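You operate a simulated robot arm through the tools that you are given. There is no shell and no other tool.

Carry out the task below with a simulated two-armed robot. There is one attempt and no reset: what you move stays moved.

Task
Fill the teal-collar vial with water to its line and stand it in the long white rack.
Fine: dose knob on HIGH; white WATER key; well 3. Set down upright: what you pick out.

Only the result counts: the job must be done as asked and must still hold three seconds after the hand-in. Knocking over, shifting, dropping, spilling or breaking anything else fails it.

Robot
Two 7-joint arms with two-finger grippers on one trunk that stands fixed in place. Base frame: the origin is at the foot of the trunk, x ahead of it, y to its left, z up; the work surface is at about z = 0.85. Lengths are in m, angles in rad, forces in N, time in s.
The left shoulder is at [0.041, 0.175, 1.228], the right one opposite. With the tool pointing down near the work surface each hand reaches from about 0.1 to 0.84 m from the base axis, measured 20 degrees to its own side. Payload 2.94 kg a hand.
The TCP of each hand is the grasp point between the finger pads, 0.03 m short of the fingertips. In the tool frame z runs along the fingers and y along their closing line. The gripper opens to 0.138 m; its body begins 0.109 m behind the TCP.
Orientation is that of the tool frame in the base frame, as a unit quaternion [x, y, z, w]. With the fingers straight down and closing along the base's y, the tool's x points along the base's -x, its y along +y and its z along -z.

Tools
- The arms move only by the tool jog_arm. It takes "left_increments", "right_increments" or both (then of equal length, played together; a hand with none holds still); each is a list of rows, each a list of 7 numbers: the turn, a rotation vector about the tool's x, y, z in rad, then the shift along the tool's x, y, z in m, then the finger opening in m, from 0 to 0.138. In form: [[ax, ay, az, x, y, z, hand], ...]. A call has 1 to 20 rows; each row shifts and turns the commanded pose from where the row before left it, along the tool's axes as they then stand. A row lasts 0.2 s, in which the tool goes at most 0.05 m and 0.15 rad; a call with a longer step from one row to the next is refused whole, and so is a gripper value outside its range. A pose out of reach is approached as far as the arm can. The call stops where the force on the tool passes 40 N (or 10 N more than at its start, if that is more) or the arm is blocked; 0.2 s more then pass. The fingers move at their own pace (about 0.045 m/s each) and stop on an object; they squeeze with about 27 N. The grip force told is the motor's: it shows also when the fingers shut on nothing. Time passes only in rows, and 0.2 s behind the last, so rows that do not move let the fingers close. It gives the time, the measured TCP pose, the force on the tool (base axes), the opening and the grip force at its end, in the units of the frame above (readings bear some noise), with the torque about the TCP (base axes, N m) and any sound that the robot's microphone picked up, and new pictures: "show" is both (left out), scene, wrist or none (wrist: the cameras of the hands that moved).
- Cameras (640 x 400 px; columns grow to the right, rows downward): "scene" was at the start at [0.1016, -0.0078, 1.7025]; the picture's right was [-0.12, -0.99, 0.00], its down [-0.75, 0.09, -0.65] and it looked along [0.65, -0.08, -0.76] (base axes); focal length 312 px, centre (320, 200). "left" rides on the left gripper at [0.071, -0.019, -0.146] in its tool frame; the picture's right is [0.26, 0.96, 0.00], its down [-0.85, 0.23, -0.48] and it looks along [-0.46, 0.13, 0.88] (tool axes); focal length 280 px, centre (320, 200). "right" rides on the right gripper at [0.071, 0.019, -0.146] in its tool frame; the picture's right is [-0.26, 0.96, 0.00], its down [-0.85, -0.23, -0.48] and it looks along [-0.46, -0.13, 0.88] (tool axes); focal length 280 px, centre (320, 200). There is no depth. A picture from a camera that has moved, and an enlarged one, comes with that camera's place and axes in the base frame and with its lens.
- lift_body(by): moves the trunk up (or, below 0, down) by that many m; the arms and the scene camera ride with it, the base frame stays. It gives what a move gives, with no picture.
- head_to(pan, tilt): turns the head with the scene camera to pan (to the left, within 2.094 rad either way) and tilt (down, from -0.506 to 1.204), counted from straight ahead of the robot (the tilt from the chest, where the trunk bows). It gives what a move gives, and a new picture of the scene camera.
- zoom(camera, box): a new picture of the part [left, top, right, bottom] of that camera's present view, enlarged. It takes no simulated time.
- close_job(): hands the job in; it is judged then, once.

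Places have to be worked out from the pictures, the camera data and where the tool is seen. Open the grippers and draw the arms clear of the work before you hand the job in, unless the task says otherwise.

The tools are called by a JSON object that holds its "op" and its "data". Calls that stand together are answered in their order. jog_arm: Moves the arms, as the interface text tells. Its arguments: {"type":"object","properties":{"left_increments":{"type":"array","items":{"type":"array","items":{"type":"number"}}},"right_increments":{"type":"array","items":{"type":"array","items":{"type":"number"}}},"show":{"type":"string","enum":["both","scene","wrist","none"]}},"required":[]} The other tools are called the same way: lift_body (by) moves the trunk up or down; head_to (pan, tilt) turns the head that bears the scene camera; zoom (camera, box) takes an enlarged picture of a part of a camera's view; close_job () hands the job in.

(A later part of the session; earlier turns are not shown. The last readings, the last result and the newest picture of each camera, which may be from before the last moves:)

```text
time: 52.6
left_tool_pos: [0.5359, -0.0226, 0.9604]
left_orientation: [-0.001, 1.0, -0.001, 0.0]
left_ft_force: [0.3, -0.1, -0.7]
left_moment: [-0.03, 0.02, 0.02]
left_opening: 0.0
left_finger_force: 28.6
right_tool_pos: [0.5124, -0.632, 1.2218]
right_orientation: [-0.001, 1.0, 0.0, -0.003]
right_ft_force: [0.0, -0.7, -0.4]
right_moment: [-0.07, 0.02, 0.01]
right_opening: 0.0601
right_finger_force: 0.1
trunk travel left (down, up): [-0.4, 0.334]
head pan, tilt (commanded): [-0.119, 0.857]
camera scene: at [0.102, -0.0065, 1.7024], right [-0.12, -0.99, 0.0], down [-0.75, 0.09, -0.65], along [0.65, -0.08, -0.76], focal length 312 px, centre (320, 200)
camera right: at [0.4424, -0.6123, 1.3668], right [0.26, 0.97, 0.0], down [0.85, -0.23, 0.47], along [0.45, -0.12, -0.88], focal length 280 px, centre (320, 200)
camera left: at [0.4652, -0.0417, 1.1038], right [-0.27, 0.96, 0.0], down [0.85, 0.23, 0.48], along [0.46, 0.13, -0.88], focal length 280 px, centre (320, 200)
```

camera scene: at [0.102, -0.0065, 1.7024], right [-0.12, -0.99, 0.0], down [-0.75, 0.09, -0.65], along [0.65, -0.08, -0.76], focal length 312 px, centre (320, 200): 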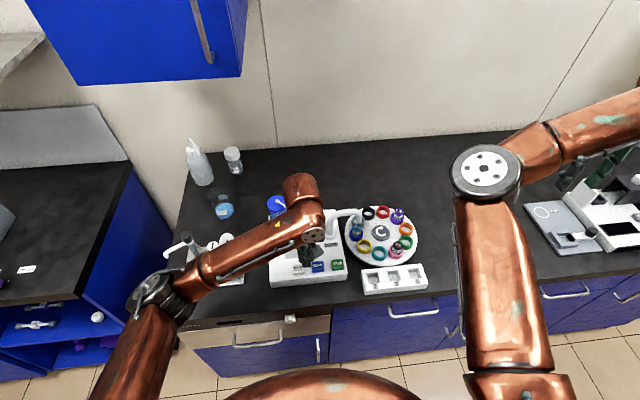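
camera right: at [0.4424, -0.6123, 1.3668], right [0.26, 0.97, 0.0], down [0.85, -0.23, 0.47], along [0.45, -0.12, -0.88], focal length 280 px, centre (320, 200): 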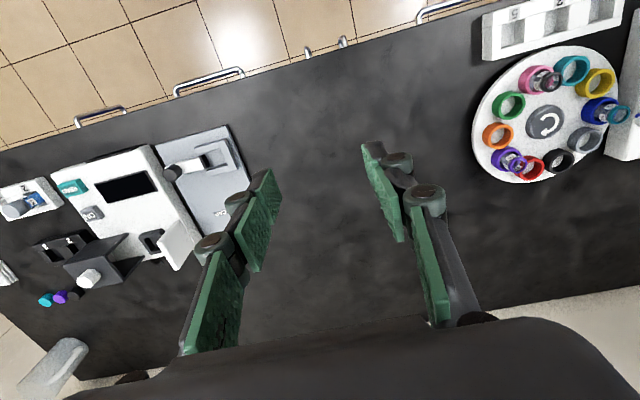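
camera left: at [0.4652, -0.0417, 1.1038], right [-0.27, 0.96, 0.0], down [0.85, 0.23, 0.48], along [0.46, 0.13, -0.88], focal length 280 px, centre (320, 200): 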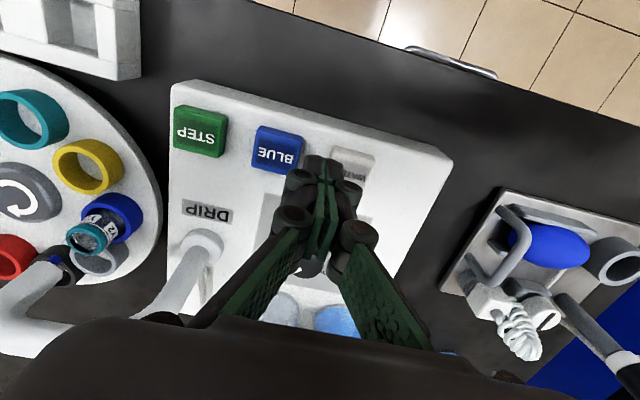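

Clear now, both arms track properly. Left hand back to STEP.

{"op": "jog_arm", "data": {"left_increments": [[0, 0, 0, 0, -0.045, 0, 0.0], [0, 0, 0, 0, -0.045, 0, 0.0], [0, 0, 0, 0, 0, 0.02, 0.0], [0, 0, 0, 0, 0, 0, 0.0]], "show": "both"}}

{"op": "zoom", "data": {"camera": "left", "box": [220, 80, 420, 240]}}

```text
time: 53.6
left_tool_pos: [0.5366, -0.1147, 0.9393]
left_orientation: [-0.001, 1.0, 0.0, 0.0]
left_ft_force: [-0.9, -0.7, -0.4]
left_moment: [0.0, -0.02, -0.02]
left_opening: 0.0
left_finger_force: 28.4
right_tool_pos: [0.512, -0.6334, 1.2194]
right_orientation: [-0.001, 1.0, 0.001, -0.002]
right_ft_force: [0.7, 0.4, 0.9]
right_moment: [0.05, -0.01, -0.01]
right_opening: 0.0605
right_finger_force: 0.0
trunk travel left (down, up): [-0.4, 0.334]
head pan, tilt (commanded): [-0.119, 0.857]
camera scene: at [0.1014, -0.0095, 1.7025], right [-0.12, -0.99, 0.0], down [-0.75, 0.09, -0.65], along [0.65, -0.08, -0.76], focal length 312 px, centre (320, 200)
camera left: at [0.4658, -0.1336, 1.0845], right [-0.27, 0.96, 0.0], down [0.85, 0.23, 0.48], along [0.46, 0.13, -0.88], focal length 280 px, centre (320, 200)
```

scene: 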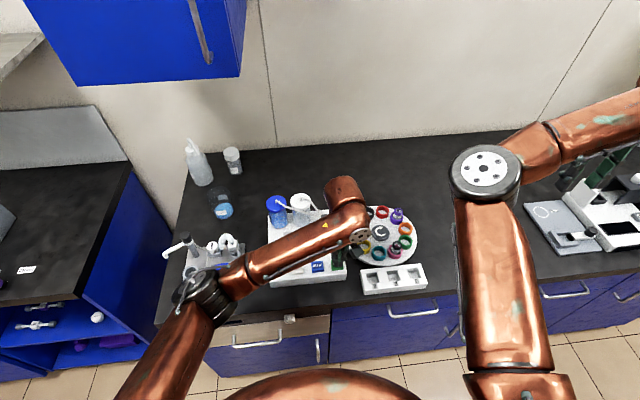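
left: 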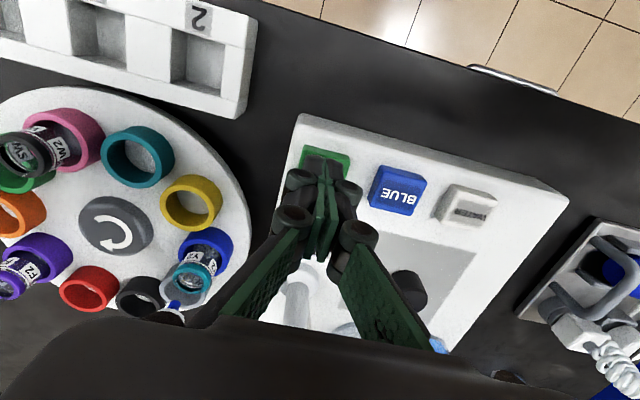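

```text
2.50 times, centred on (320, 160) of left
camera zoom: at [0.4658, -0.1336, 1.0845], right [-0.27, 0.96, 0.0], down [0.85, 0.23, 0.48], along [0.46, 0.13, -0.88], focal length 701 px, centre (320, 300)
```

zoom: 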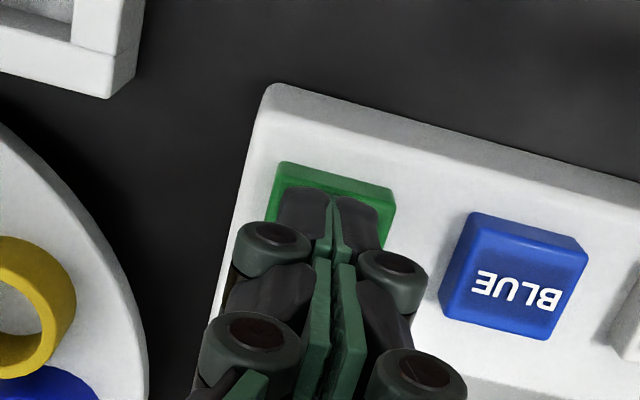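

Aligned on STEP with the earlier contact pose. Press once and wait for the carousel to settle.

{"op": "jog_arm", "data": {"left_increments": [[0, 0, 0, 0, 0, 0.004, 0.0], [0, 0, 0, 0, 0, 0.002, 0.0], [0, 0, 0, 0, 0, 0.0025, 0.0], [0, 0, 0, 0, 0, 0, 0.0], [0, 0, 0, 0, 0, -0.004, 0.0], [0, 0, 0, 0, 0, -0.0045, 0.0], [0, 0, 0, 0, 0, 0, 0.0], [0, 0, 0, 0, 0, 0, 0.0]], "show": "both"}}

{"op": "zoom", "data": {"camera": "scene", "box": [320, 190, 440, 300]}}

```text
time: 55.4
left_tool_pos: [0.5368, -0.1138, 0.9398]
left_orientation: [-0.002, 1.0, 0.001, 0.0]
left_ft_force: [0.5, -0.9, -0.2]
left_moment: [0.01, 0.02, -0.03]
left_opening: 0.0
left_finger_force: 28.5
right_tool_pos: [0.5124, -0.6331, 1.2205]
right_orientation: [-0.001, 1.0, -0.001, -0.003]
right_ft_force: [0.1, 0.3, -0.1]
right_moment: [0.0, 0.0, 0.02]
right_opening: 0.0601
right_finger_force: 0.0
trunk travel left (down, up): [-0.4, 0.334]
head pan, tilt (commanded): [-0.119, 0.857]
heard: click
camera scene: at [0.1018, -0.0086, 1.7025], right [-0.12, -0.99, 0.0], down [-0.75, 0.09, -0.65], along [0.65, -0.08, -0.76], focal length 312 px, centre (320, 200)
camera left: at [0.4661, -0.1334, 1.0839], right [-0.27, 0.96, 0.0], down [0.85, 0.23, 0.48], along [0.46, 0.13, -0.88], focal length 280 px, centre (320, 200)
```

scene: 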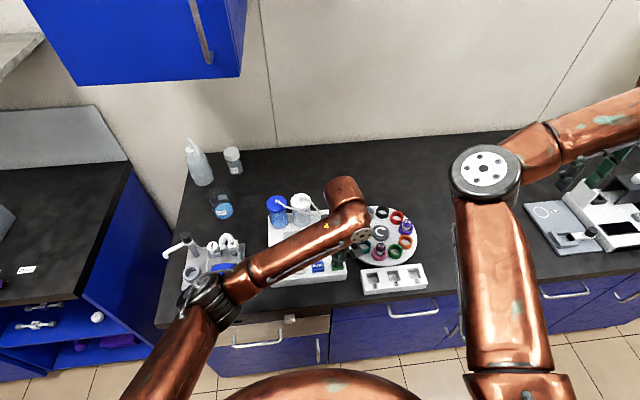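
left: 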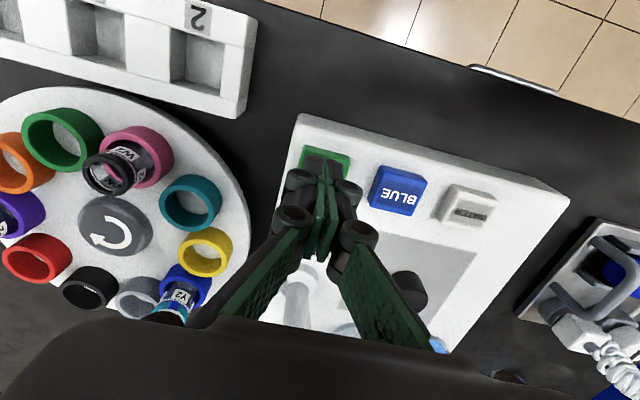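

```text
3.64 times, centred on (380, 245) of scene
camera zoom: at [0.1018, -0.0086, 1.7025], right [-0.12, -0.99, 0.0], down [-0.75, 0.09, -0.65], along [0.65, -0.08, -0.76], focal length 1135 px, centre (102, 36)
```

zoom: 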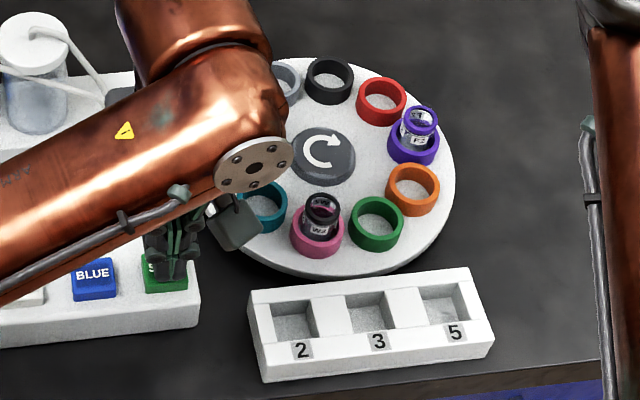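

One step done. Two more presses with waits between.

{"op": "jog_arm", "data": {"left_increments": [[0, 0, 0, 0, 0, 0.004, 0.0], [0, 0, 0, 0, 0, 0.002, 0.0], [0, 0, 0, 0, 0, 0.0025, 0.0], [0, 0, 0, 0, 0, 0, 0.0], [0, 0, 0, 0, 0, -0.004, 0.0], [0, 0, 0, 0, 0, -0.0045, 0.0], [0, 0, 0, 0, 0, 0, 0.0], [0, 0, 0, 0, 0, 0, 0.0], [0, 0, 0, 0, 0, 0, 0.0], [0, 0, 0, 0, 0, 0.004, 0.0], [0, 0, 0, 0, 0, 0.002, 0.0], [0, 0, 0, 0, 0, 0.0025, 0.0], [0, 0, 0, 0, 0, 0, 0.0], [0, 0, 0, 0, 0, -0.004, 0.0], [0, 0, 0, 0, 0, -0.0045, 0.0], [0, 0, 0, 0, 0, 0, 0.0], [0, 0, 0, 0, 0, 0, 0.0], [0, 0, 0, 0, 0, 0, 0.0]], "show": "both"}}

{"op": "zoom", "data": {"camera": "scene", "box": [320, 190, 440, 300]}}

```text
time: 59.2
left_tool_pos: [0.5358, -0.1129, 0.9407]
left_orientation: [-0.002, 1.0, 0.0, 0.0]
left_ft_force: [0.3, -0.5, 0.2]
left_moment: [-0.02, -0.02, -0.02]
left_opening: 0.0001
left_finger_force: 28.3
right_tool_pos: [0.5121, -0.6333, 1.2199]
right_orientation: [-0.001, 1.0, 0.0, -0.003]
right_ft_force: [-0.2, -0.3, 0.5]
right_moment: [0.04, -0.03, -0.02]
right_opening: 0.0599
right_finger_force: 0.1
trunk travel left (down, up): [-0.4, 0.334]
head pan, tilt (commanded): [-0.119, 0.857]
heard: click, click
camera scene: at [0.1018, -0.0085, 1.7025], right [-0.12, -0.99, 0.0], down [-0.75, 0.09, -0.65], along [0.65, -0.08, -0.76], focal length 312 px, centre (320, 200)
camera left: at [0.466, -0.1333, 1.084], right [-0.27, 0.96, 0.0], down [0.85, 0.23, 0.48], along [0.46, 0.13, -0.88], focal length 280 px, centre (320, 200)
```

scene: 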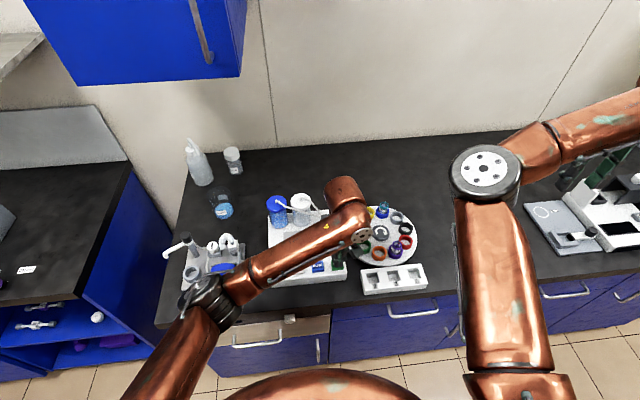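
left: 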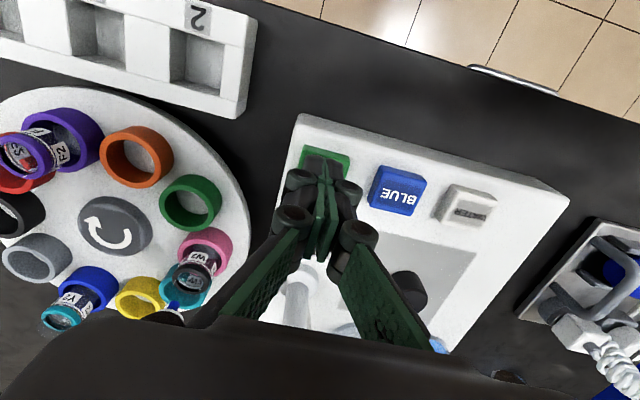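

```text
3.64 times, centred on (380, 245) of scene
camera zoom: at [0.1018, -0.0085, 1.7025], right [-0.12, -0.99, 0.0], down [-0.75, 0.09, -0.65], along [0.65, -0.08, -0.76], focal length 1135 px, centre (102, 36)
```

zoom: 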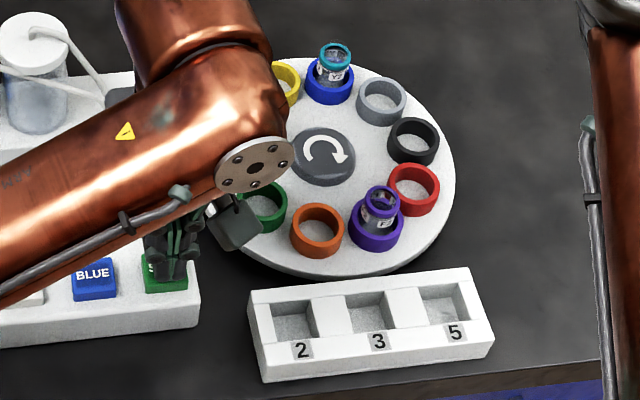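

Teal vial is now at the back of the carousel. Two more presses to bring it to the right side.

{"op": "jog_arm", "data": {"left_increments": [[0, 0, 0, 0, 0, 0.004, 0.0], [0, 0, 0, 0, 0, 0.002, 0.0], [0, 0, 0, 0, 0, 0.0025, 0.0], [0, 0, 0, 0, 0, 0, 0.0], [0, 0, 0, 0, 0, -0.004, 0.0], [0, 0, 0, 0, 0, -0.0045, 0.0], [0, 0, 0, 0, 0, 0, 0.0], [0, 0, 0, 0, 0, 0, 0.0], [0, 0, 0, 0, 0, 0, 0.0], [0, 0, 0, 0, 0, 0.004, 0.0], [0, 0, 0, 0, 0, 0.002, 0.0], [0, 0, 0, 0, 0, 0.0025, 0.0], [0, 0, 0, 0, 0, 0, 0.0], [0, 0, 0, 0, 0, -0.004, 0.0], [0, 0, 0, 0, 0, -0.0045, 0.0], [0, 0, 0, 0, 0, 0, 0.0], [0, 0, 0, 0, 0, 0, 0.0], [0, 0, 0, 0, 0, 0, 0.0]], "show": "scene"}}

{"op": "zoom", "data": {"camera": "scene", "box": [320, 190, 440, 300]}}

```text
time: 63.0
left_tool_pos: [0.5374, -0.1139, 0.9404]
left_orientation: [-0.001, 1.0, 0.0, 0.0]
left_ft_force: [0.1, 1.2, -0.3]
left_moment: [-0.01, 0.02, -0.01]
left_opening: 0.0001
left_finger_force: 28.2
right_tool_pos: [0.512, -0.6338, 1.219]
right_orientation: [-0.001, 1.0, 0.001, -0.002]
right_ft_force: [-0.7, 0.1, -0.3]
right_moment: [0.0, 0.0, 0.01]
right_opening: 0.0599
right_finger_force: 0.2
trunk travel left (down, up): [-0.4, 0.334]
head pan, tilt (commanded): [-0.119, 0.857]
heard: click, click
camera scene: at [0.1018, -0.0085, 1.7025], right [-0.12, -0.99, 0.0], down [-0.75, 0.09, -0.65], along [0.65, -0.08, -0.76], focal length 312 px, centre (320, 200)
```

scene: 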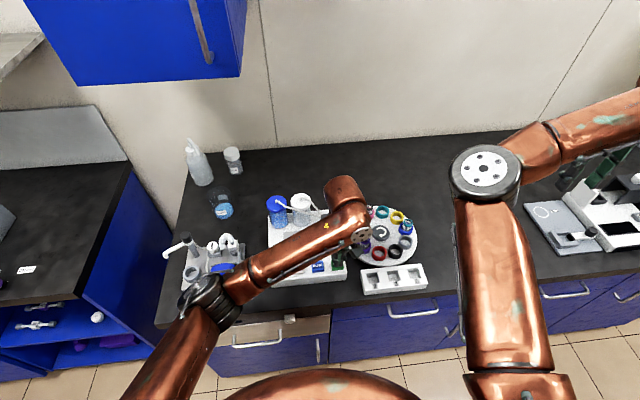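

```text
3.64 times, centred on (380, 245) of scene
camera zoom: at [0.1018, -0.0085, 1.7025], right [-0.12, -0.99, 0.0], down [-0.75, 0.09, -0.65], along [0.65, -0.08, -0.76], focal length 1135 px, centre (102, 36)
```

zoom: 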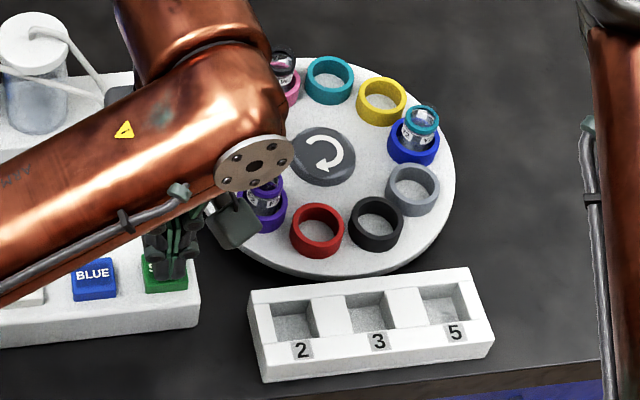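

The teal vial is now at about (0.645, −0.346). I'll withdraw the left arm to the left and bring the right hand over the rack to locate well 3.

{"op": "jog_arm", "data": {"left_increments": [[0, 0, 0, 0, 0, -0.045, 0.0], [0, 0, 0, 0, 0, -0.045, 0.0], [0, 0, 0, 0.005, 0.045, -0.015, 0.0], [0, 0, 0, 0.005, 0.045, -0.015, 0.0], [0, 0, 0, 0.005, 0.045, -0.015, 0.0], [0, 0, 0, 0.005, 0.045, -0.015, 0.0], [0, 0, 0, 0.005, 0.045, -0.015, 0.0], [0, 0, 0, 0.005, 0.045, 0, 0.0], [0, 0, 0, 0, 0.02, 0, 0.0]], "show": "scene"}}

{"op": "jog_arm", "data": {"right_increments": [[0, 0, 0, 0.002, 0.045, 0.01, 0.06], [0, 0, 0, 0.002, 0.045, 0.01, 0.06], [0, 0, 0, 0.002, 0.045, 0.02, 0.06], [0, 0, 0, 0.002, 0.045, 0.02, 0.06], [0, 0, 0, 0.002, 0.045, 0.02, 0.06], [0, 0, 0, 0.002, 0.045, 0.02, 0.06], [0, 0, 0, 0.002, 0.045, 0.02, 0.06], [0, 0, 0, 0.0025, 0.0455, 0.02, 0.06], [0, 0, 0, 0, 0, 0.02, 0.06], [0, 0, 0, 0, 0, 0, 0.06]], "show": "both"}}

```text
time: 65.0
left_tool_pos: [0.5065, 0.177, 1.1049]
left_orientation: [-0.002, 1.0, 0.0, 0.0]
left_ft_force: [-0.2, 0.0, -0.5]
left_moment: [0.04, 0.02, 0.02]
left_opening: 0.0
left_finger_force: 28.2
right_tool_pos: [0.5124, -0.633, 1.2205]
right_orientation: [0.0, 1.0, 0.0, -0.003]
right_ft_force: [-0.4, 0.6, 0.8]
right_moment: [0.0, 0.0, 0.0]
right_opening: 0.0598
right_finger_force: 0.0
trunk travel left (down, up): [-0.4, 0.334]
head pan, tilt (commanded): [-0.119, 0.857]
camera scene: at [0.1016, -0.0082, 1.7025], right [-0.12, -0.99, 0.0], down [-0.75, 0.09, -0.65], along [0.65, -0.08, -0.76], focal length 312 px, centre (320, 200)
```

scene: 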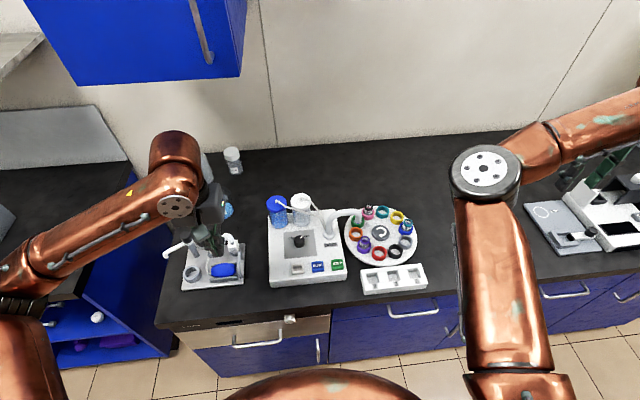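

```text
time: 67.2
left_tool_pos: [0.5073, 0.1776, 1.1065]
left_orientation: [-0.002, 1.0, 0.0, 0.0]
left_ft_force: [0.4, -0.7, -0.2]
left_moment: [0.01, 0.0, 0.01]
left_opening: 0.0001
left_finger_force: 28.2
right_tool_pos: [0.5012, -0.3176, 1.0839]
right_orientation: [-0.003, 1.0, 0.001, -0.004]
right_ft_force: [-0.2, -0.2, 0.1]
right_moment: [-0.01, -0.04, -0.03]
right_opening: 0.06
right_finger_force: 0.2
right hand out of reach, approached as far as the arm can: row 8, 9
trunk travel left (down, up): [-0.4, 0.334]
head pan, tilt (commanded): [-0.119, 0.857]
camera scene: at [0.1012, -0.0074, 1.7025], right [-0.12, -0.99, 0.0], down [-0.75, 0.09, -0.65], along [0.65, -0.08, -0.76], focal length 312 px, centre (320, 200)
camera right: at [0.4315, -0.299, 1.2301], right [0.26, 0.97, 0.0], down [0.85, -0.23, 0.47], along [0.45, -0.12, -0.88], focal length 280 px, centre (320, 200)
```

scene: 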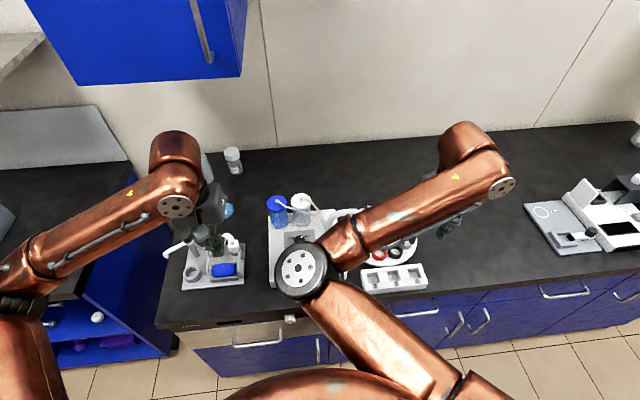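
right: 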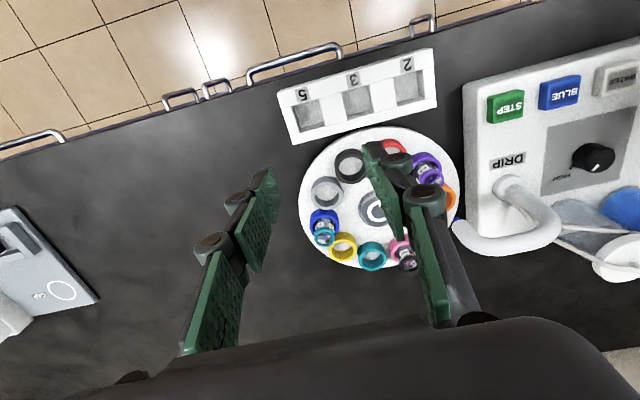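

The right arm can't quite get to (0.495, −0.272) in this wrist yaw. The vial is round, so I can use another yaw: I'll turn the hand clockwise at this height and see whether the pose becomes reachable.

{"op": "jog_arm", "data": {"right_increments": [[0, 0, 0.14, 0, 0, 0, 0.06], [0, 0, 0.14, 0, 0, 0, 0.06], [0, 0, 0.14, 0, 0, 0, 0.06], [0, 0, 0.14, 0, 0, 0, 0.06], [0, 0, 0.14, 0, 0, 0, 0.06], [0, 0, 0, 0, 0, 0, 0.06]], "show": "both"}}

```text
time: 68.6
left_tool_pos: [0.5074, 0.1789, 1.1053]
left_orientation: [-0.002, 1.0, 0.0, 0.001]
left_ft_force: [-0.2, 0.2, -0.5]
left_moment: [-0.03, 0.0, 0.02]
left_opening: 0.0002
left_finger_force: 29.0
right_tool_pos: [0.5016, -0.3206, 1.0832]
right_orientation: [0.343, 0.939, -0.001, -0.003]
right_ft_force: [-0.1, -0.6, 0.3]
right_moment: [0.03, 0.0, 0.01]
right_opening: 0.0601
right_finger_force: 0.0
trunk travel left (down, up): [-0.4, 0.334]
head pan, tilt (commanded): [-0.119, 0.857]
camera scene: at [0.1016, -0.0074, 1.7025], right [-0.12, -0.99, 0.0], down [-0.75, 0.09, -0.65], along [0.65, -0.08, -0.76], focal length 312 px, centre (320, 200)
camera right: at [0.4607, -0.2591, 1.2288], right [0.82, 0.57, 0.0], down [0.5, -0.72, 0.47], along [0.27, -0.39, -0.88], focal length 280 px, centre (320, 200)
```

scene: 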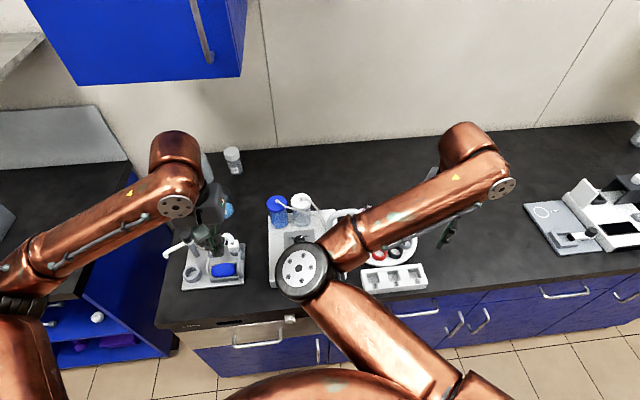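
right: 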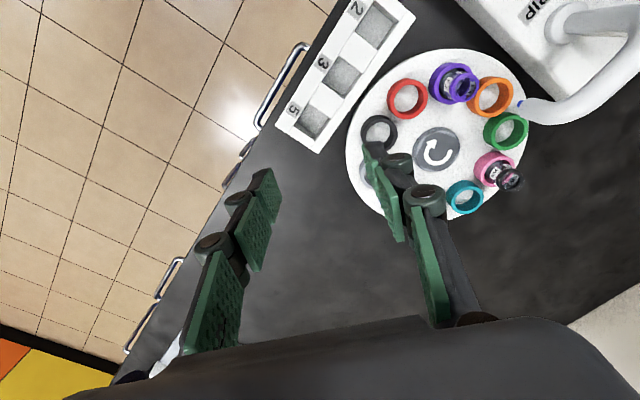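

The commanded pose had been clamped. Now I try moving +y by 3 cm with this yaw.

{"op": "jog_arm", "data": {"right_increments": [[0, 0, 0, 0.0097, 0.0115, 0, 0.06], [0, 0, 0, 0.0097, 0.0115, 0, 0.06], [0, 0, 0, 0, 0, 0, 0.06]], "show": "none"}}

```text
time: 69.4
left_tool_pos: [0.5067, 0.1758, 1.1038]
left_orientation: [-0.002, 1.0, 0.001, 0.0]
left_ft_force: [-0.2, 0.0, 0.1]
left_moment: [0.04, -0.03, -0.01]
left_opening: 0.0003
left_finger_force: 28.1
right_tool_pos: [0.5022, -0.2905, 1.0813]
right_orientation: [0.341, 0.94, -0.001, -0.003]
right_ft_force: [-0.3, -0.3, -0.1]
right_moment: [0.05, 0.0, -0.01]
right_opening: 0.06
right_finger_force: 0.1
trunk travel left (down, up): [-0.4, 0.334]
head pan, tilt (commanded): [-0.119, 0.857]
```

That works with the new yaw. Continue to above well 3.

{"op": "jog_arm", "data": {"right_increments": [[0, 0, 0, 0.0085, 0.005, 0.01, 0.06], [0, 0, 0, 0.0085, 0.005, 0.01, 0.06], [0, 0, 0, 0, 0, 0, 0.06]], "show": "both"}}

{"op": "zoom", "data": {"camera": "right", "box": [220, 50, 420, 210]}}

```text
time: 70.2
left_tool_pos: [0.507, 0.1778, 1.1052]
left_orientation: [-0.001, 1.0, 0.0, 0.0]
left_ft_force: [0.3, 0.3, 0.1]
left_moment: [0.01, 0.01, 0.0]
left_opening: 0.0002
left_finger_force: 28.4
right_tool_pos: [0.4957, -0.2711, 1.0602]
right_orientation: [0.342, 0.94, -0.002, -0.002]
right_ft_force: [1.7, -0.1, -0.8]
right_moment: [0.0, 0.02, -0.02]
right_opening: 0.0598
right_finger_force: 0.1
trunk travel left (down, up): [-0.4, 0.334]
head pan, tilt (commanded): [-0.119, 0.857]
camera scene: at [0.102, -0.0076, 1.7024], right [-0.12, -0.99, 0.0], down [-0.75, 0.09, -0.65], along [0.65, -0.08, -0.76], focal length 312 px, centre (320, 200)
camera right: at [0.455, -0.2106, 1.2075], right [0.82, 0.57, -0.01], down [0.51, -0.72, 0.47], along [0.27, -0.39, -0.88], focal length 280 px, centre (320, 200)
```

scene: 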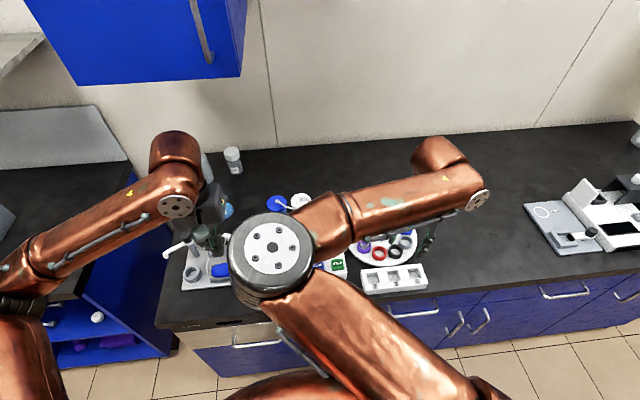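
right: 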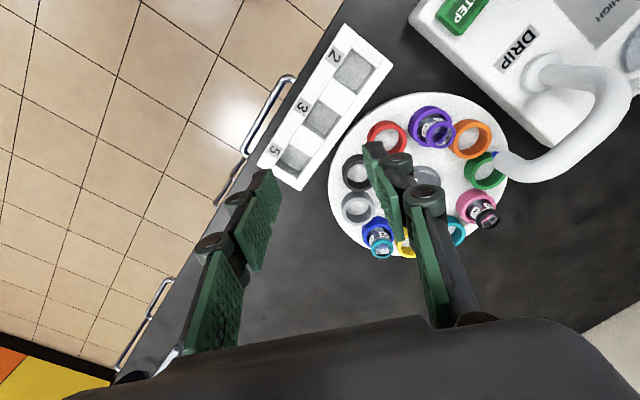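

```text
2.50 times, centred on (320, 130) of right
camera zoom: at [0.455, -0.2106, 1.2075], right [0.82, 0.57, -0.01], down [0.51, -0.72, 0.47], along [0.27, -0.39, -0.88], focal length 701 px, centre (320, 375)
```

zoom: 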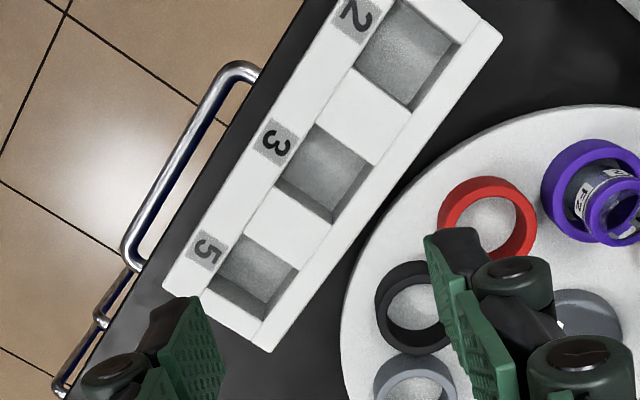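

Well 3 centre is near (0.498, −0.269). I need the rack's height and depth of the wells, so I'll zoom on it.

{"op": "zoom", "data": {"camera": "scene", "box": [355, 255, 435, 305]}}

{"op": "zoom", "data": {"camera": "right", "box": [240, 10, 400, 200]}}

{"op": "zoom", "data": {"camera": "left", "box": [0, 0, 160, 160]}}

```text
8.00 times, centred on (395, 280) of scene
camera zoom: at [0.102, -0.0076, 1.7024], right [-0.12, -0.99, 0.0], down [-0.75, 0.09, -0.65], along [0.65, -0.08, -0.76], focal length 2497 px, centre (-280, -440)
```

zoom: 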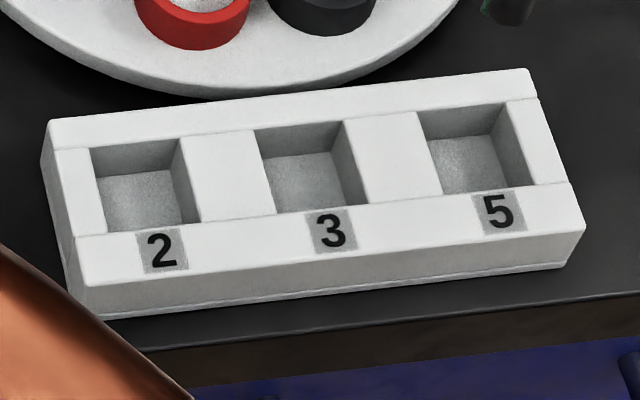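

```text
2.11 times, centred on (320, 105) of right
camera zoom: at [0.455, -0.2106, 1.2075], right [0.82, 0.57, -0.01], down [0.51, -0.72, 0.47], along [0.27, -0.39, -0.88], focal length 590 px, centre (320, 400)
```

zoom: 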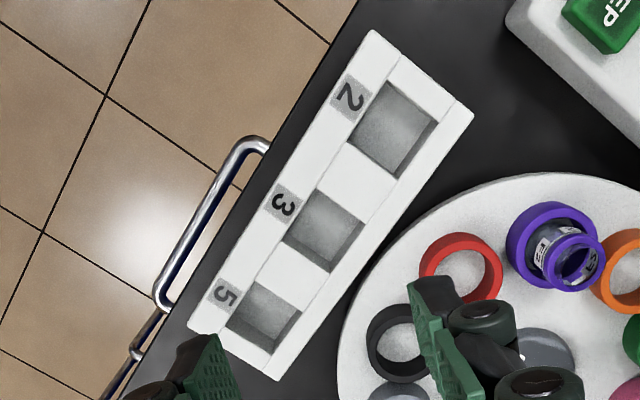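

```text
2.50 times, centred on (80, 80) of left
camera zoom: at [0.4366, 0.1579, 1.2491], right [-0.27, 0.96, 0.0], down [0.85, 0.23, 0.48], along [0.46, 0.13, -0.88], focal length 701 px, centre (920, 500)
```

zoom: 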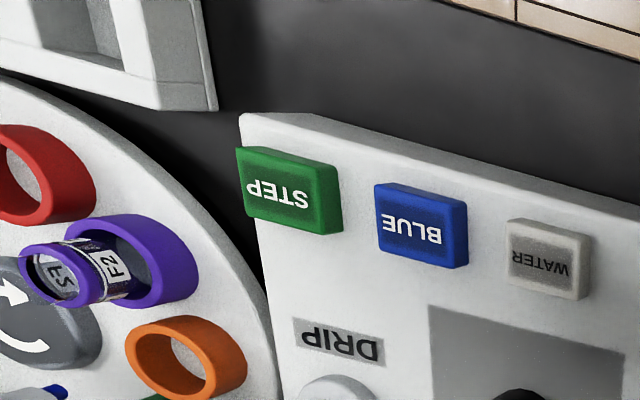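

Rack top is at about z = 0.88, well floor ≈ 0.857, well 3 opening ≈ 33 mm square centred 1.8 mm/+2.4 mm (x/y) from my present tool axis, i.e. ≈ (0.4975, −0.2688). Now I move the right hand over the teal vial keeping this yaw.

{"op": "jog_arm", "data": {"right_increments": [[0, 0, 0, -0.0406, 0.0096, 0.0025, 0.06], [0, 0, 0, -0.0406, 0.0096, 0.0025, 0.06], [0, 0, 0, -0.0406, 0.0096, 0.0025, 0.06], [0, 0, 0, -0.0406, 0.0096, 0.0025, 0.06], [0, 0, 0, 0, 0, 0, 0.06]], "show": "both"}}

{"op": "zoom", "data": {"camera": "right", "box": [220, 50, 420, 210]}}

```text
time: 71.4
left_tool_pos: [0.5066, 0.1793, 1.1054]
left_orientation: [-0.001, 1.0, -0.001, 0.0]
left_ft_force: [-0.2, 0.7, -0.1]
left_moment: [0.01, 0.0, 0.02]
left_opening: 0.0001
left_finger_force: 28.2
right_tool_pos: [0.6456, -0.345, 1.0506]
right_orientation: [0.342, 0.94, -0.001, -0.003]
right_ft_force: [-0.4, 0.5, 0.7]
right_moment: [-0.01, -0.02, 0.0]
right_opening: 0.0602
right_finger_force: 0.0
trunk travel left (down, up): [-0.4, 0.334]
head pan, tilt (commanded): [-0.119, 0.857]
camera scene: at [0.1007, -0.006, 1.7026], right [-0.12, -0.99, 0.0], down [-0.75, 0.09, -0.65], along [0.65, -0.08, -0.76], focal length 312 px, centre (320, 200)
camera right: at [0.6033, -0.284, 1.1965], right [0.82, 0.57, 0.0], down [0.5, -0.72, 0.47], along [0.27, -0.39, -0.88], focal length 280 px, centre (320, 200)
```

scene: 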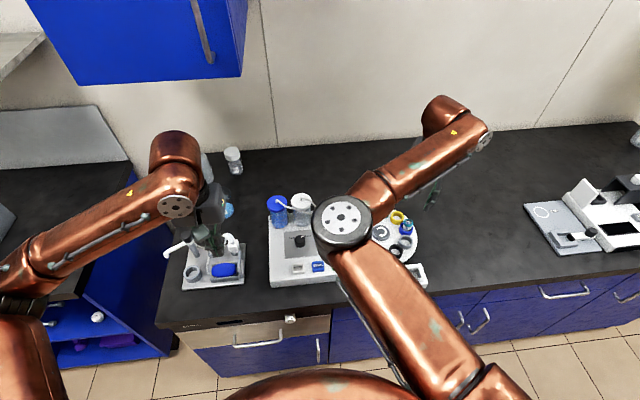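
right: 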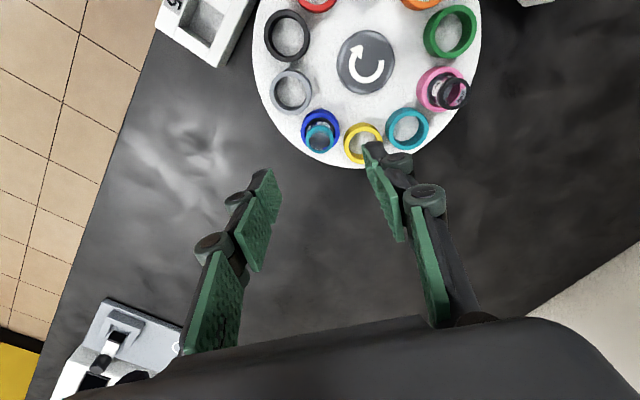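

```text
2.50 times, centred on (320, 130) of right
camera zoom: at [0.6033, -0.284, 1.1965], right [0.82, 0.57, 0.0], down [0.5, -0.72, 0.47], along [0.27, -0.39, -0.88], focal length 701 px, centre (320, 375)
```

zoom: 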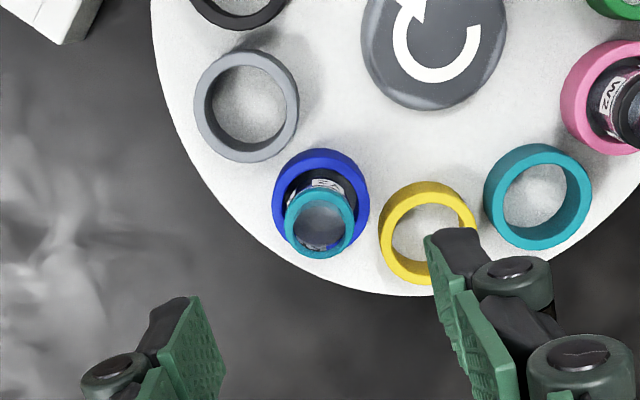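

The vial's collar is about 7 mm off my axis (toward −tool-x). I'll correct and descend partway to re-check.

{"op": "jog_arm", "data": {"right_increments": [[0, 0, 0, -0.0069, -0.0005, 0.0, 0.06], [0, 0, 0, 0, 0, 0.03, 0.06], [0, 0, 0, 0, 0, 0.03, 0.06], [0, 0, 0, 0, 0, 0, 0.06]], "show": "wrist"}}

{"op": "zoom", "data": {"camera": "right", "box": [220, 70, 420, 230]}}

```text
time: 72.4
left_tool_pos: [0.5071, 0.1784, 1.1056]
left_orientation: [-0.002, 1.0, 0.001, 0.0]
left_ft_force: [0.8, -0.2, 0.1]
left_moment: [-0.02, -0.01, 0.0]
left_opening: 0.0
left_finger_force: 28.8
right_tool_pos: [0.6475, -0.3495, 0.9918]
right_orientation: [0.343, 0.939, -0.001, -0.003]
right_ft_force: [0.2, 0.1, -0.4]
right_moment: [0.02, 0.02, -0.02]
right_opening: 0.0599
right_finger_force: 0.1
trunk travel left (down, up): [-0.4, 0.334]
head pan, tilt (commanded): [-0.119, 0.857]
camera right: at [0.6066, -0.2894, 1.1372], right [0.82, 0.57, 0.0], down [0.5, -0.72, 0.47], along [0.27, -0.39, -0.88], focal length 280 px, centre (320, 200)
```

right: 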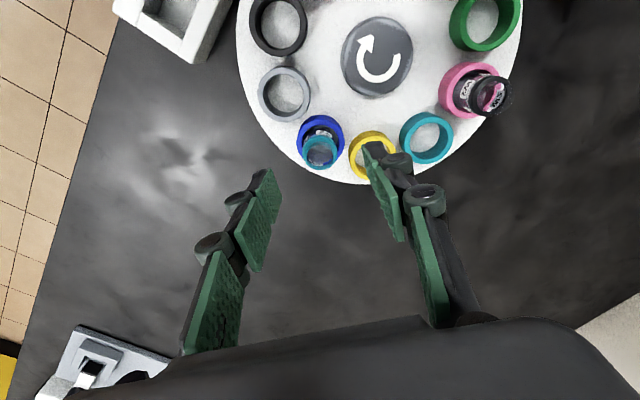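

```text
2.50 times, centred on (320, 150) of right
camera zoom: at [0.6066, -0.2894, 1.1372], right [0.82, 0.57, 0.0], down [0.5, -0.72, 0.47], along [0.27, -0.39, -0.88], focal length 701 px, centre (320, 325)
```

zoom: 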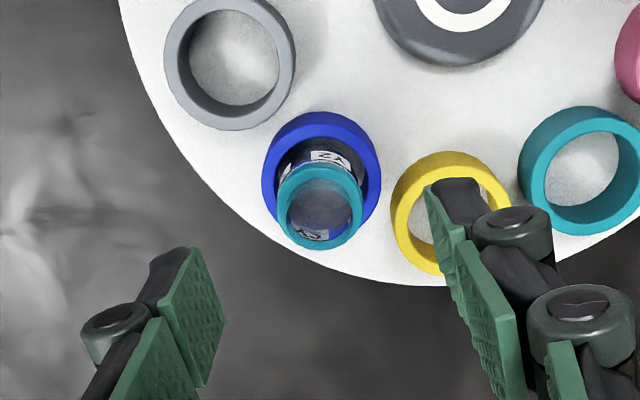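

Well aligned now (collar within ~1 mm of the axis). Descend to grip height, TCP z ≈ 0.927.

{"op": "jog_arm", "data": {"right_increments": [[0, 0, 0, 0, 0, 0.03, 0.06], [0, 0, 0, 0, 0, 0.02, 0.06], [0, 0, 0, -0.0005, 0, 0.012, 0.06], [0, 0, 0, 0, 0, 0, 0.06]], "show": "wrist"}}

{"op": "zoom", "data": {"camera": "right", "box": [240, 110, 400, 238]}}

```text
time: 73.4
left_tool_pos: [0.5062, 0.1783, 1.1054]
left_orientation: [-0.002, 1.0, 0.0, 0.001]
left_ft_force: [0.2, 0.5, 0.9]
left_moment: [-0.01, 0.0, 0.0]
left_opening: 0.0
left_finger_force: 27.9
right_tool_pos: [0.6491, -0.3499, 0.9296]
right_orientation: [0.341, 0.94, -0.001, -0.002]
right_ft_force: [-0.2, 1.0, -0.4]
right_moment: [0.05, 0.0, 0.02]
right_opening: 0.0598
right_finger_force: 0.0
trunk travel left (down, up): [-0.4, 0.334]
head pan, tilt (commanded): [-0.119, 0.857]
camera right: at [0.6074, -0.2891, 1.075], right [0.82, 0.57, 0.0], down [0.5, -0.72, 0.47], along [0.27, -0.39, -0.88], focal length 280 px, centre (320, 200)
```

right: 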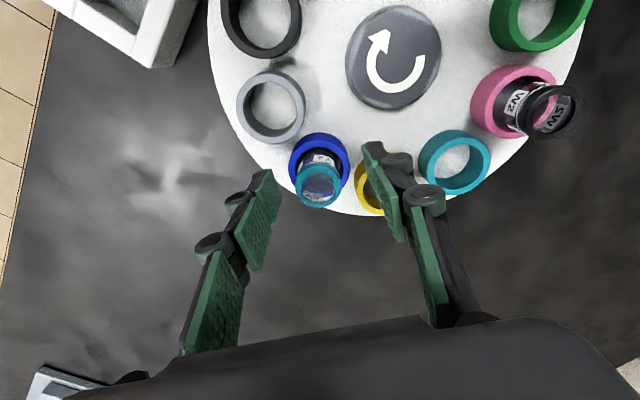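

```text
3.12 times, centred on (320, 174) of right
camera zoom: at [0.6074, -0.2891, 1.075], right [0.82, 0.57, 0.0], down [0.5, -0.72, 0.47], along [0.27, -0.39, -0.88], focal length 876 px, centre (320, 281)
```

zoom: 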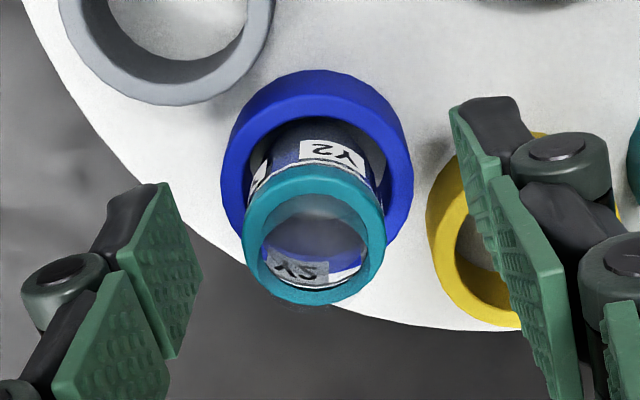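

Centred. Lower 2 mm more and close on the vial.

{"op": "jog_arm", "data": {"right_increments": [[0, 0, 0, 0, 0, 0.002, 0.06], [0, 0, 0, 0, 0, 0, 0.045], [0, 0, 0, 0, 0, 0, 0.03], [0, 0, 0, 0, 0, 0, 0.0], [0, 0, 0, 0, 0, 0, 0.0], [0, 0, 0, 0, 0, 0, 0.0]], "show": "wrist"}}

{"op": "zoom", "data": {"camera": "right", "box": [240, 110, 400, 238]}}

```text
time: 74.8
left_tool_pos: [0.5075, 0.1768, 1.1048]
left_orientation: [-0.002, 1.0, 0.0, -0.001]
left_ft_force: [0.7, -0.1, 0.2]
left_moment: [0.0, -0.01, -0.01]
left_opening: 0.0
left_finger_force: 28.2
right_tool_pos: [0.6485, -0.3512, 0.9267]
right_orientation: [0.342, 0.94, -0.002, -0.003]
right_ft_force: [0.0, -0.4, 0.7]
right_moment: [0.01, 0.03, -0.02]
right_opening: 0.0248
right_finger_force: 27.4
trunk travel left (down, up): [-0.4, 0.334]
head pan, tilt (commanded): [-0.119, 0.857]
camera right: at [0.6078, -0.2896, 1.0732], right [0.82, 0.57, 0.0], down [0.5, -0.72, 0.47], along [0.27, -0.39, -0.88], focal length 280 px, centre (320, 200)
```

right: 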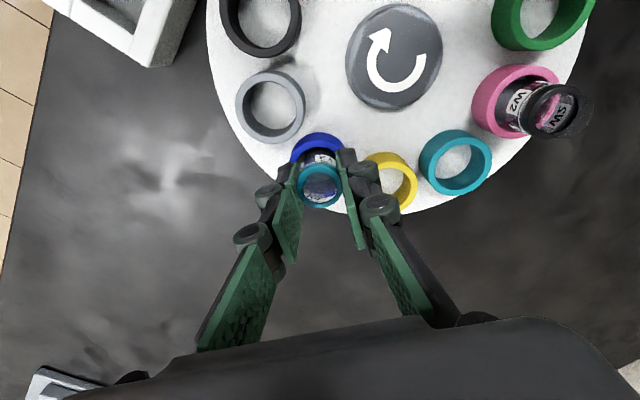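

```text
3.12 times, centred on (320, 174) of right
camera zoom: at [0.6078, -0.2896, 1.0732], right [0.82, 0.57, 0.0], down [0.5, -0.72, 0.47], along [0.27, -0.39, -0.88], focal length 876 px, centre (320, 281)
```

zoom: 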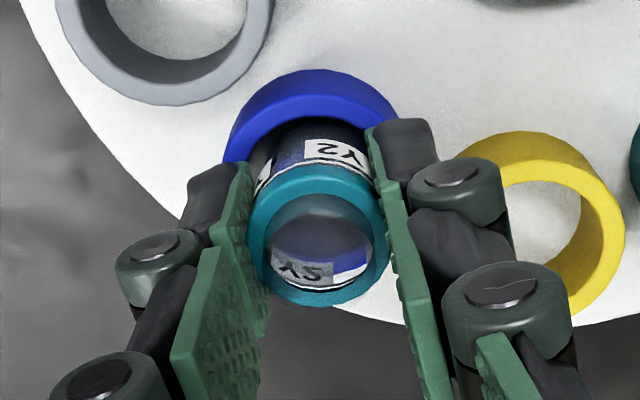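

Gripped (25 mm, 27 N) and centred. Lift straight up gently.

{"op": "jog_arm", "data": {"right_increments": [[0, 0, 0, 0, 0, -0.005, 0.0], [0, 0, 0, 0, 0, -0.01, 0.0], [0, 0, 0, 0, 0, -0.015, 0.0], [0, 0, 0, 0, 0, -0.015, 0.0], [0, 0, 0, 0, 0, -0.015, 0.0], [0, 0, 0, 0, 0, -0.015, 0.0], [0, 0, 0, 0, 0, -0.01, 0.0], [0, 0, 0, 0, 0, -0.005, 0.0], [0, 0, 0, 0, 0, 0, 0.0]], "show": "both"}}

{"op": "zoom", "data": {"camera": "right", "box": [240, 110, 400, 238]}}

{"op": "zoom", "data": {"camera": "scene", "box": [370, 150, 470, 250]}}

```text
time: 76.8
left_tool_pos: [0.5082, 0.1782, 1.1045]
left_orientation: [-0.002, 1.0, 0.0, -0.001]
left_ft_force: [0.9, 0.8, -0.5]
left_moment: [0.0, -0.02, 0.02]
left_opening: 0.0
left_finger_force: 28.2
right_tool_pos: [0.6487, -0.352, 1.0164]
right_orientation: [0.342, 0.94, -0.001, -0.002]
right_ft_force: [-0.4, 0.0, 0.6]
right_moment: [0.0, -0.05, -0.01]
right_opening: 0.0193
right_finger_force: 27.4
trunk travel left (down, up): [-0.4, 0.334]
head pan, tilt (commanded): [-0.119, 0.857]
camera scene: at [0.1017, -0.0075, 1.7025], right [-0.12, -0.99, 0.0], down [-0.75, 0.09, -0.65], along [0.65, -0.08, -0.76], focal length 312 px, centre (320, 200)
camera right: at [0.6078, -0.2909, 1.1628], right [0.82, 0.57, 0.0], down [0.5, -0.72, 0.47], along [0.27, -0.39, -0.88], focal length 280 px, centre (320, 200)
```

scene: 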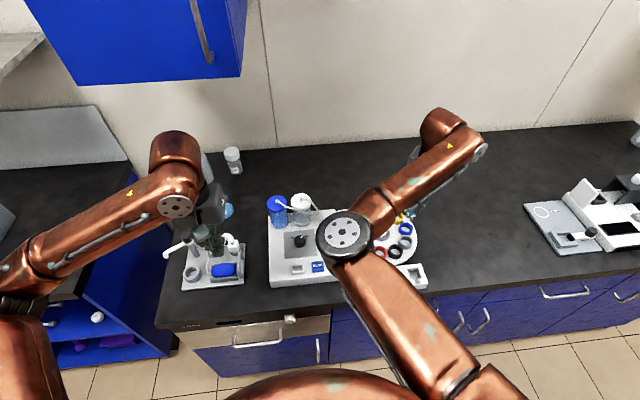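
right: 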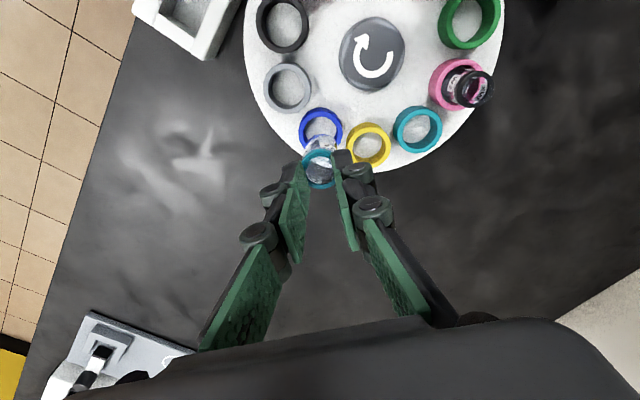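

```text
3.12 times, centred on (320, 174) of right
camera zoom: at [0.6078, -0.2909, 1.1628], right [0.82, 0.57, 0.0], down [0.5, -0.72, 0.47], along [0.27, -0.39, -0.88], focal length 876 px, centre (320, 281)
```

zoom: 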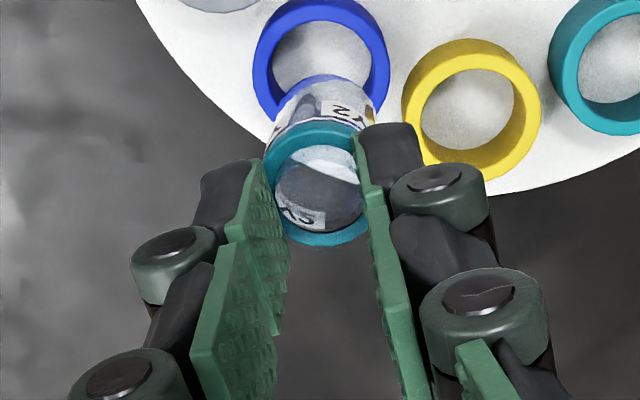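

```text
4.00 times, centred on (420, 200) of scene
camera zoom: at [0.1017, -0.0075, 1.7025], right [-0.12, -0.99, 0.0], down [-0.75, 0.09, -0.65], along [0.65, -0.08, -0.76], focal length 1248 px, centre (-80, 200)
```

zoom: 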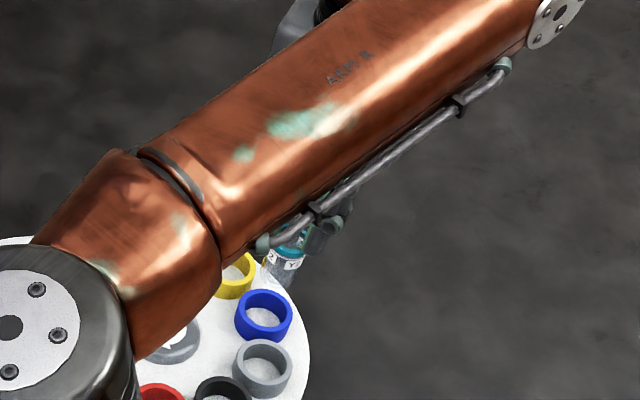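

The vial is up, but it slid ~27 mm down in the fingers: the pads now hold the narrow neck just above the collar. I'll wait briefly and check that the hold is stable and the vial hangs upright.

{"op": "jog_arm", "data": {"right_increments": [[0, 0, 0, 0, 0, 0, 0.0], [0, 0, 0, 0, 0, 0, 0.0], [0, 0, 0, 0, 0, 0, 0.0]], "show": "wrist"}}

{"op": "zoom", "data": {"camera": "right", "box": [270, 110, 370, 200]}}

{"op": "zoom", "data": {"camera": "left", "box": [0, 100, 120, 300]}}

{"op": "zoom", "data": {"camera": "scene", "box": [390, 190, 430, 230]}}

```text
time: 77.6
left_tool_pos: [0.5061, 0.1775, 1.1052]
left_orientation: [-0.002, 1.0, -0.001, 0.001]
left_ft_force: [0.0, -0.4, -0.1]
left_moment: [-0.02, 0.0, 0.0]
left_opening: 0.0
left_finger_force: 28.4
right_tool_pos: [0.6499, -0.3519, 1.0175]
right_orientation: [0.342, 0.94, -0.001, -0.002]
right_ft_force: [0.0, 0.7, -0.7]
right_moment: [0.01, -0.01, 0.02]
right_opening: 0.0191
right_finger_force: 26.7
trunk travel left (down, up): [-0.4, 0.334]
head pan, tilt (commanded): [-0.119, 0.857]
camera right: at [0.6078, -0.2909, 1.1627], right [0.82, 0.57, 0.0], down [0.5, -0.72, 0.47], along [0.27, -0.39, -0.88], focal length 280 px, centre (320, 200)
```

right: 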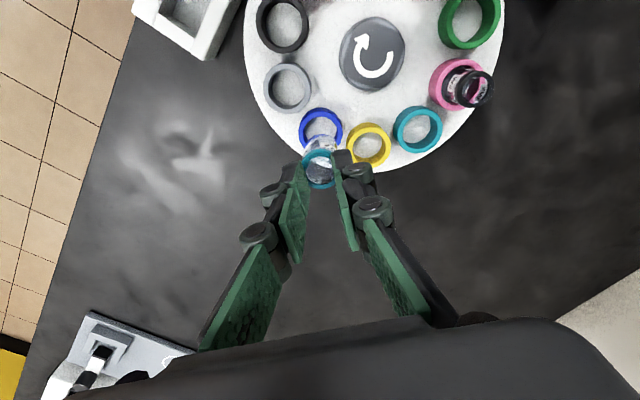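

```text
4.44 times, centred on (320, 155) of right
camera zoom: at [0.6078, -0.2909, 1.1627], right [0.82, 0.57, 0.0], down [0.5, -0.72, 0.47], along [0.27, -0.39, -0.88], focal length 1246 px, centre (320, 400)
```

zoom: 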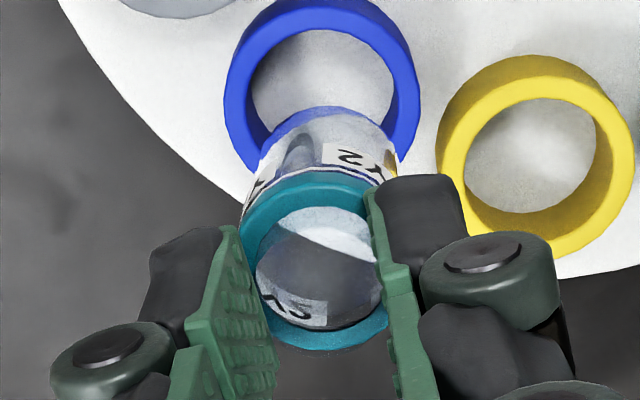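

```text
2.00 times, centred on (60, 200) of left
camera zoom: at [0.4363, 0.158, 1.2492], right [-0.27, 0.96, 0.0], down [0.85, 0.23, 0.48], along [0.46, 0.13, -0.88], focal length 561 px, centre (840, 200)
```

zoom: 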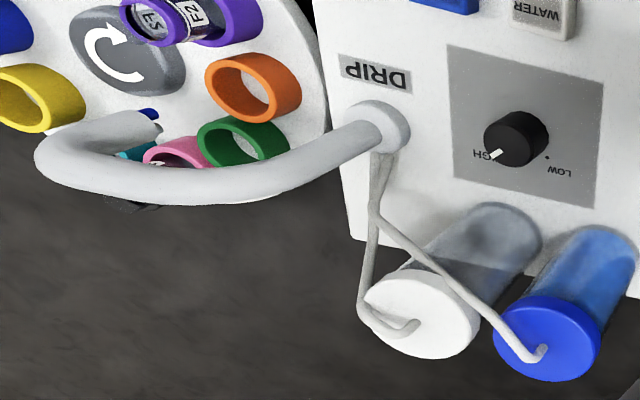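

```text
10.00 times, centred on (410, 210) of scene
camera zoom: at [0.1017, -0.0075, 1.7025], right [-0.12, -0.99, 0.0], down [-0.75, 0.09, -0.65], along [0.65, -0.08, -0.76], focal length 3121 px, centre (-580, 100)
```

zoom: 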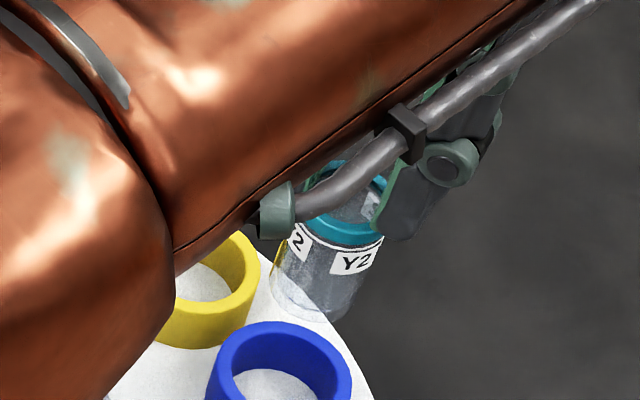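

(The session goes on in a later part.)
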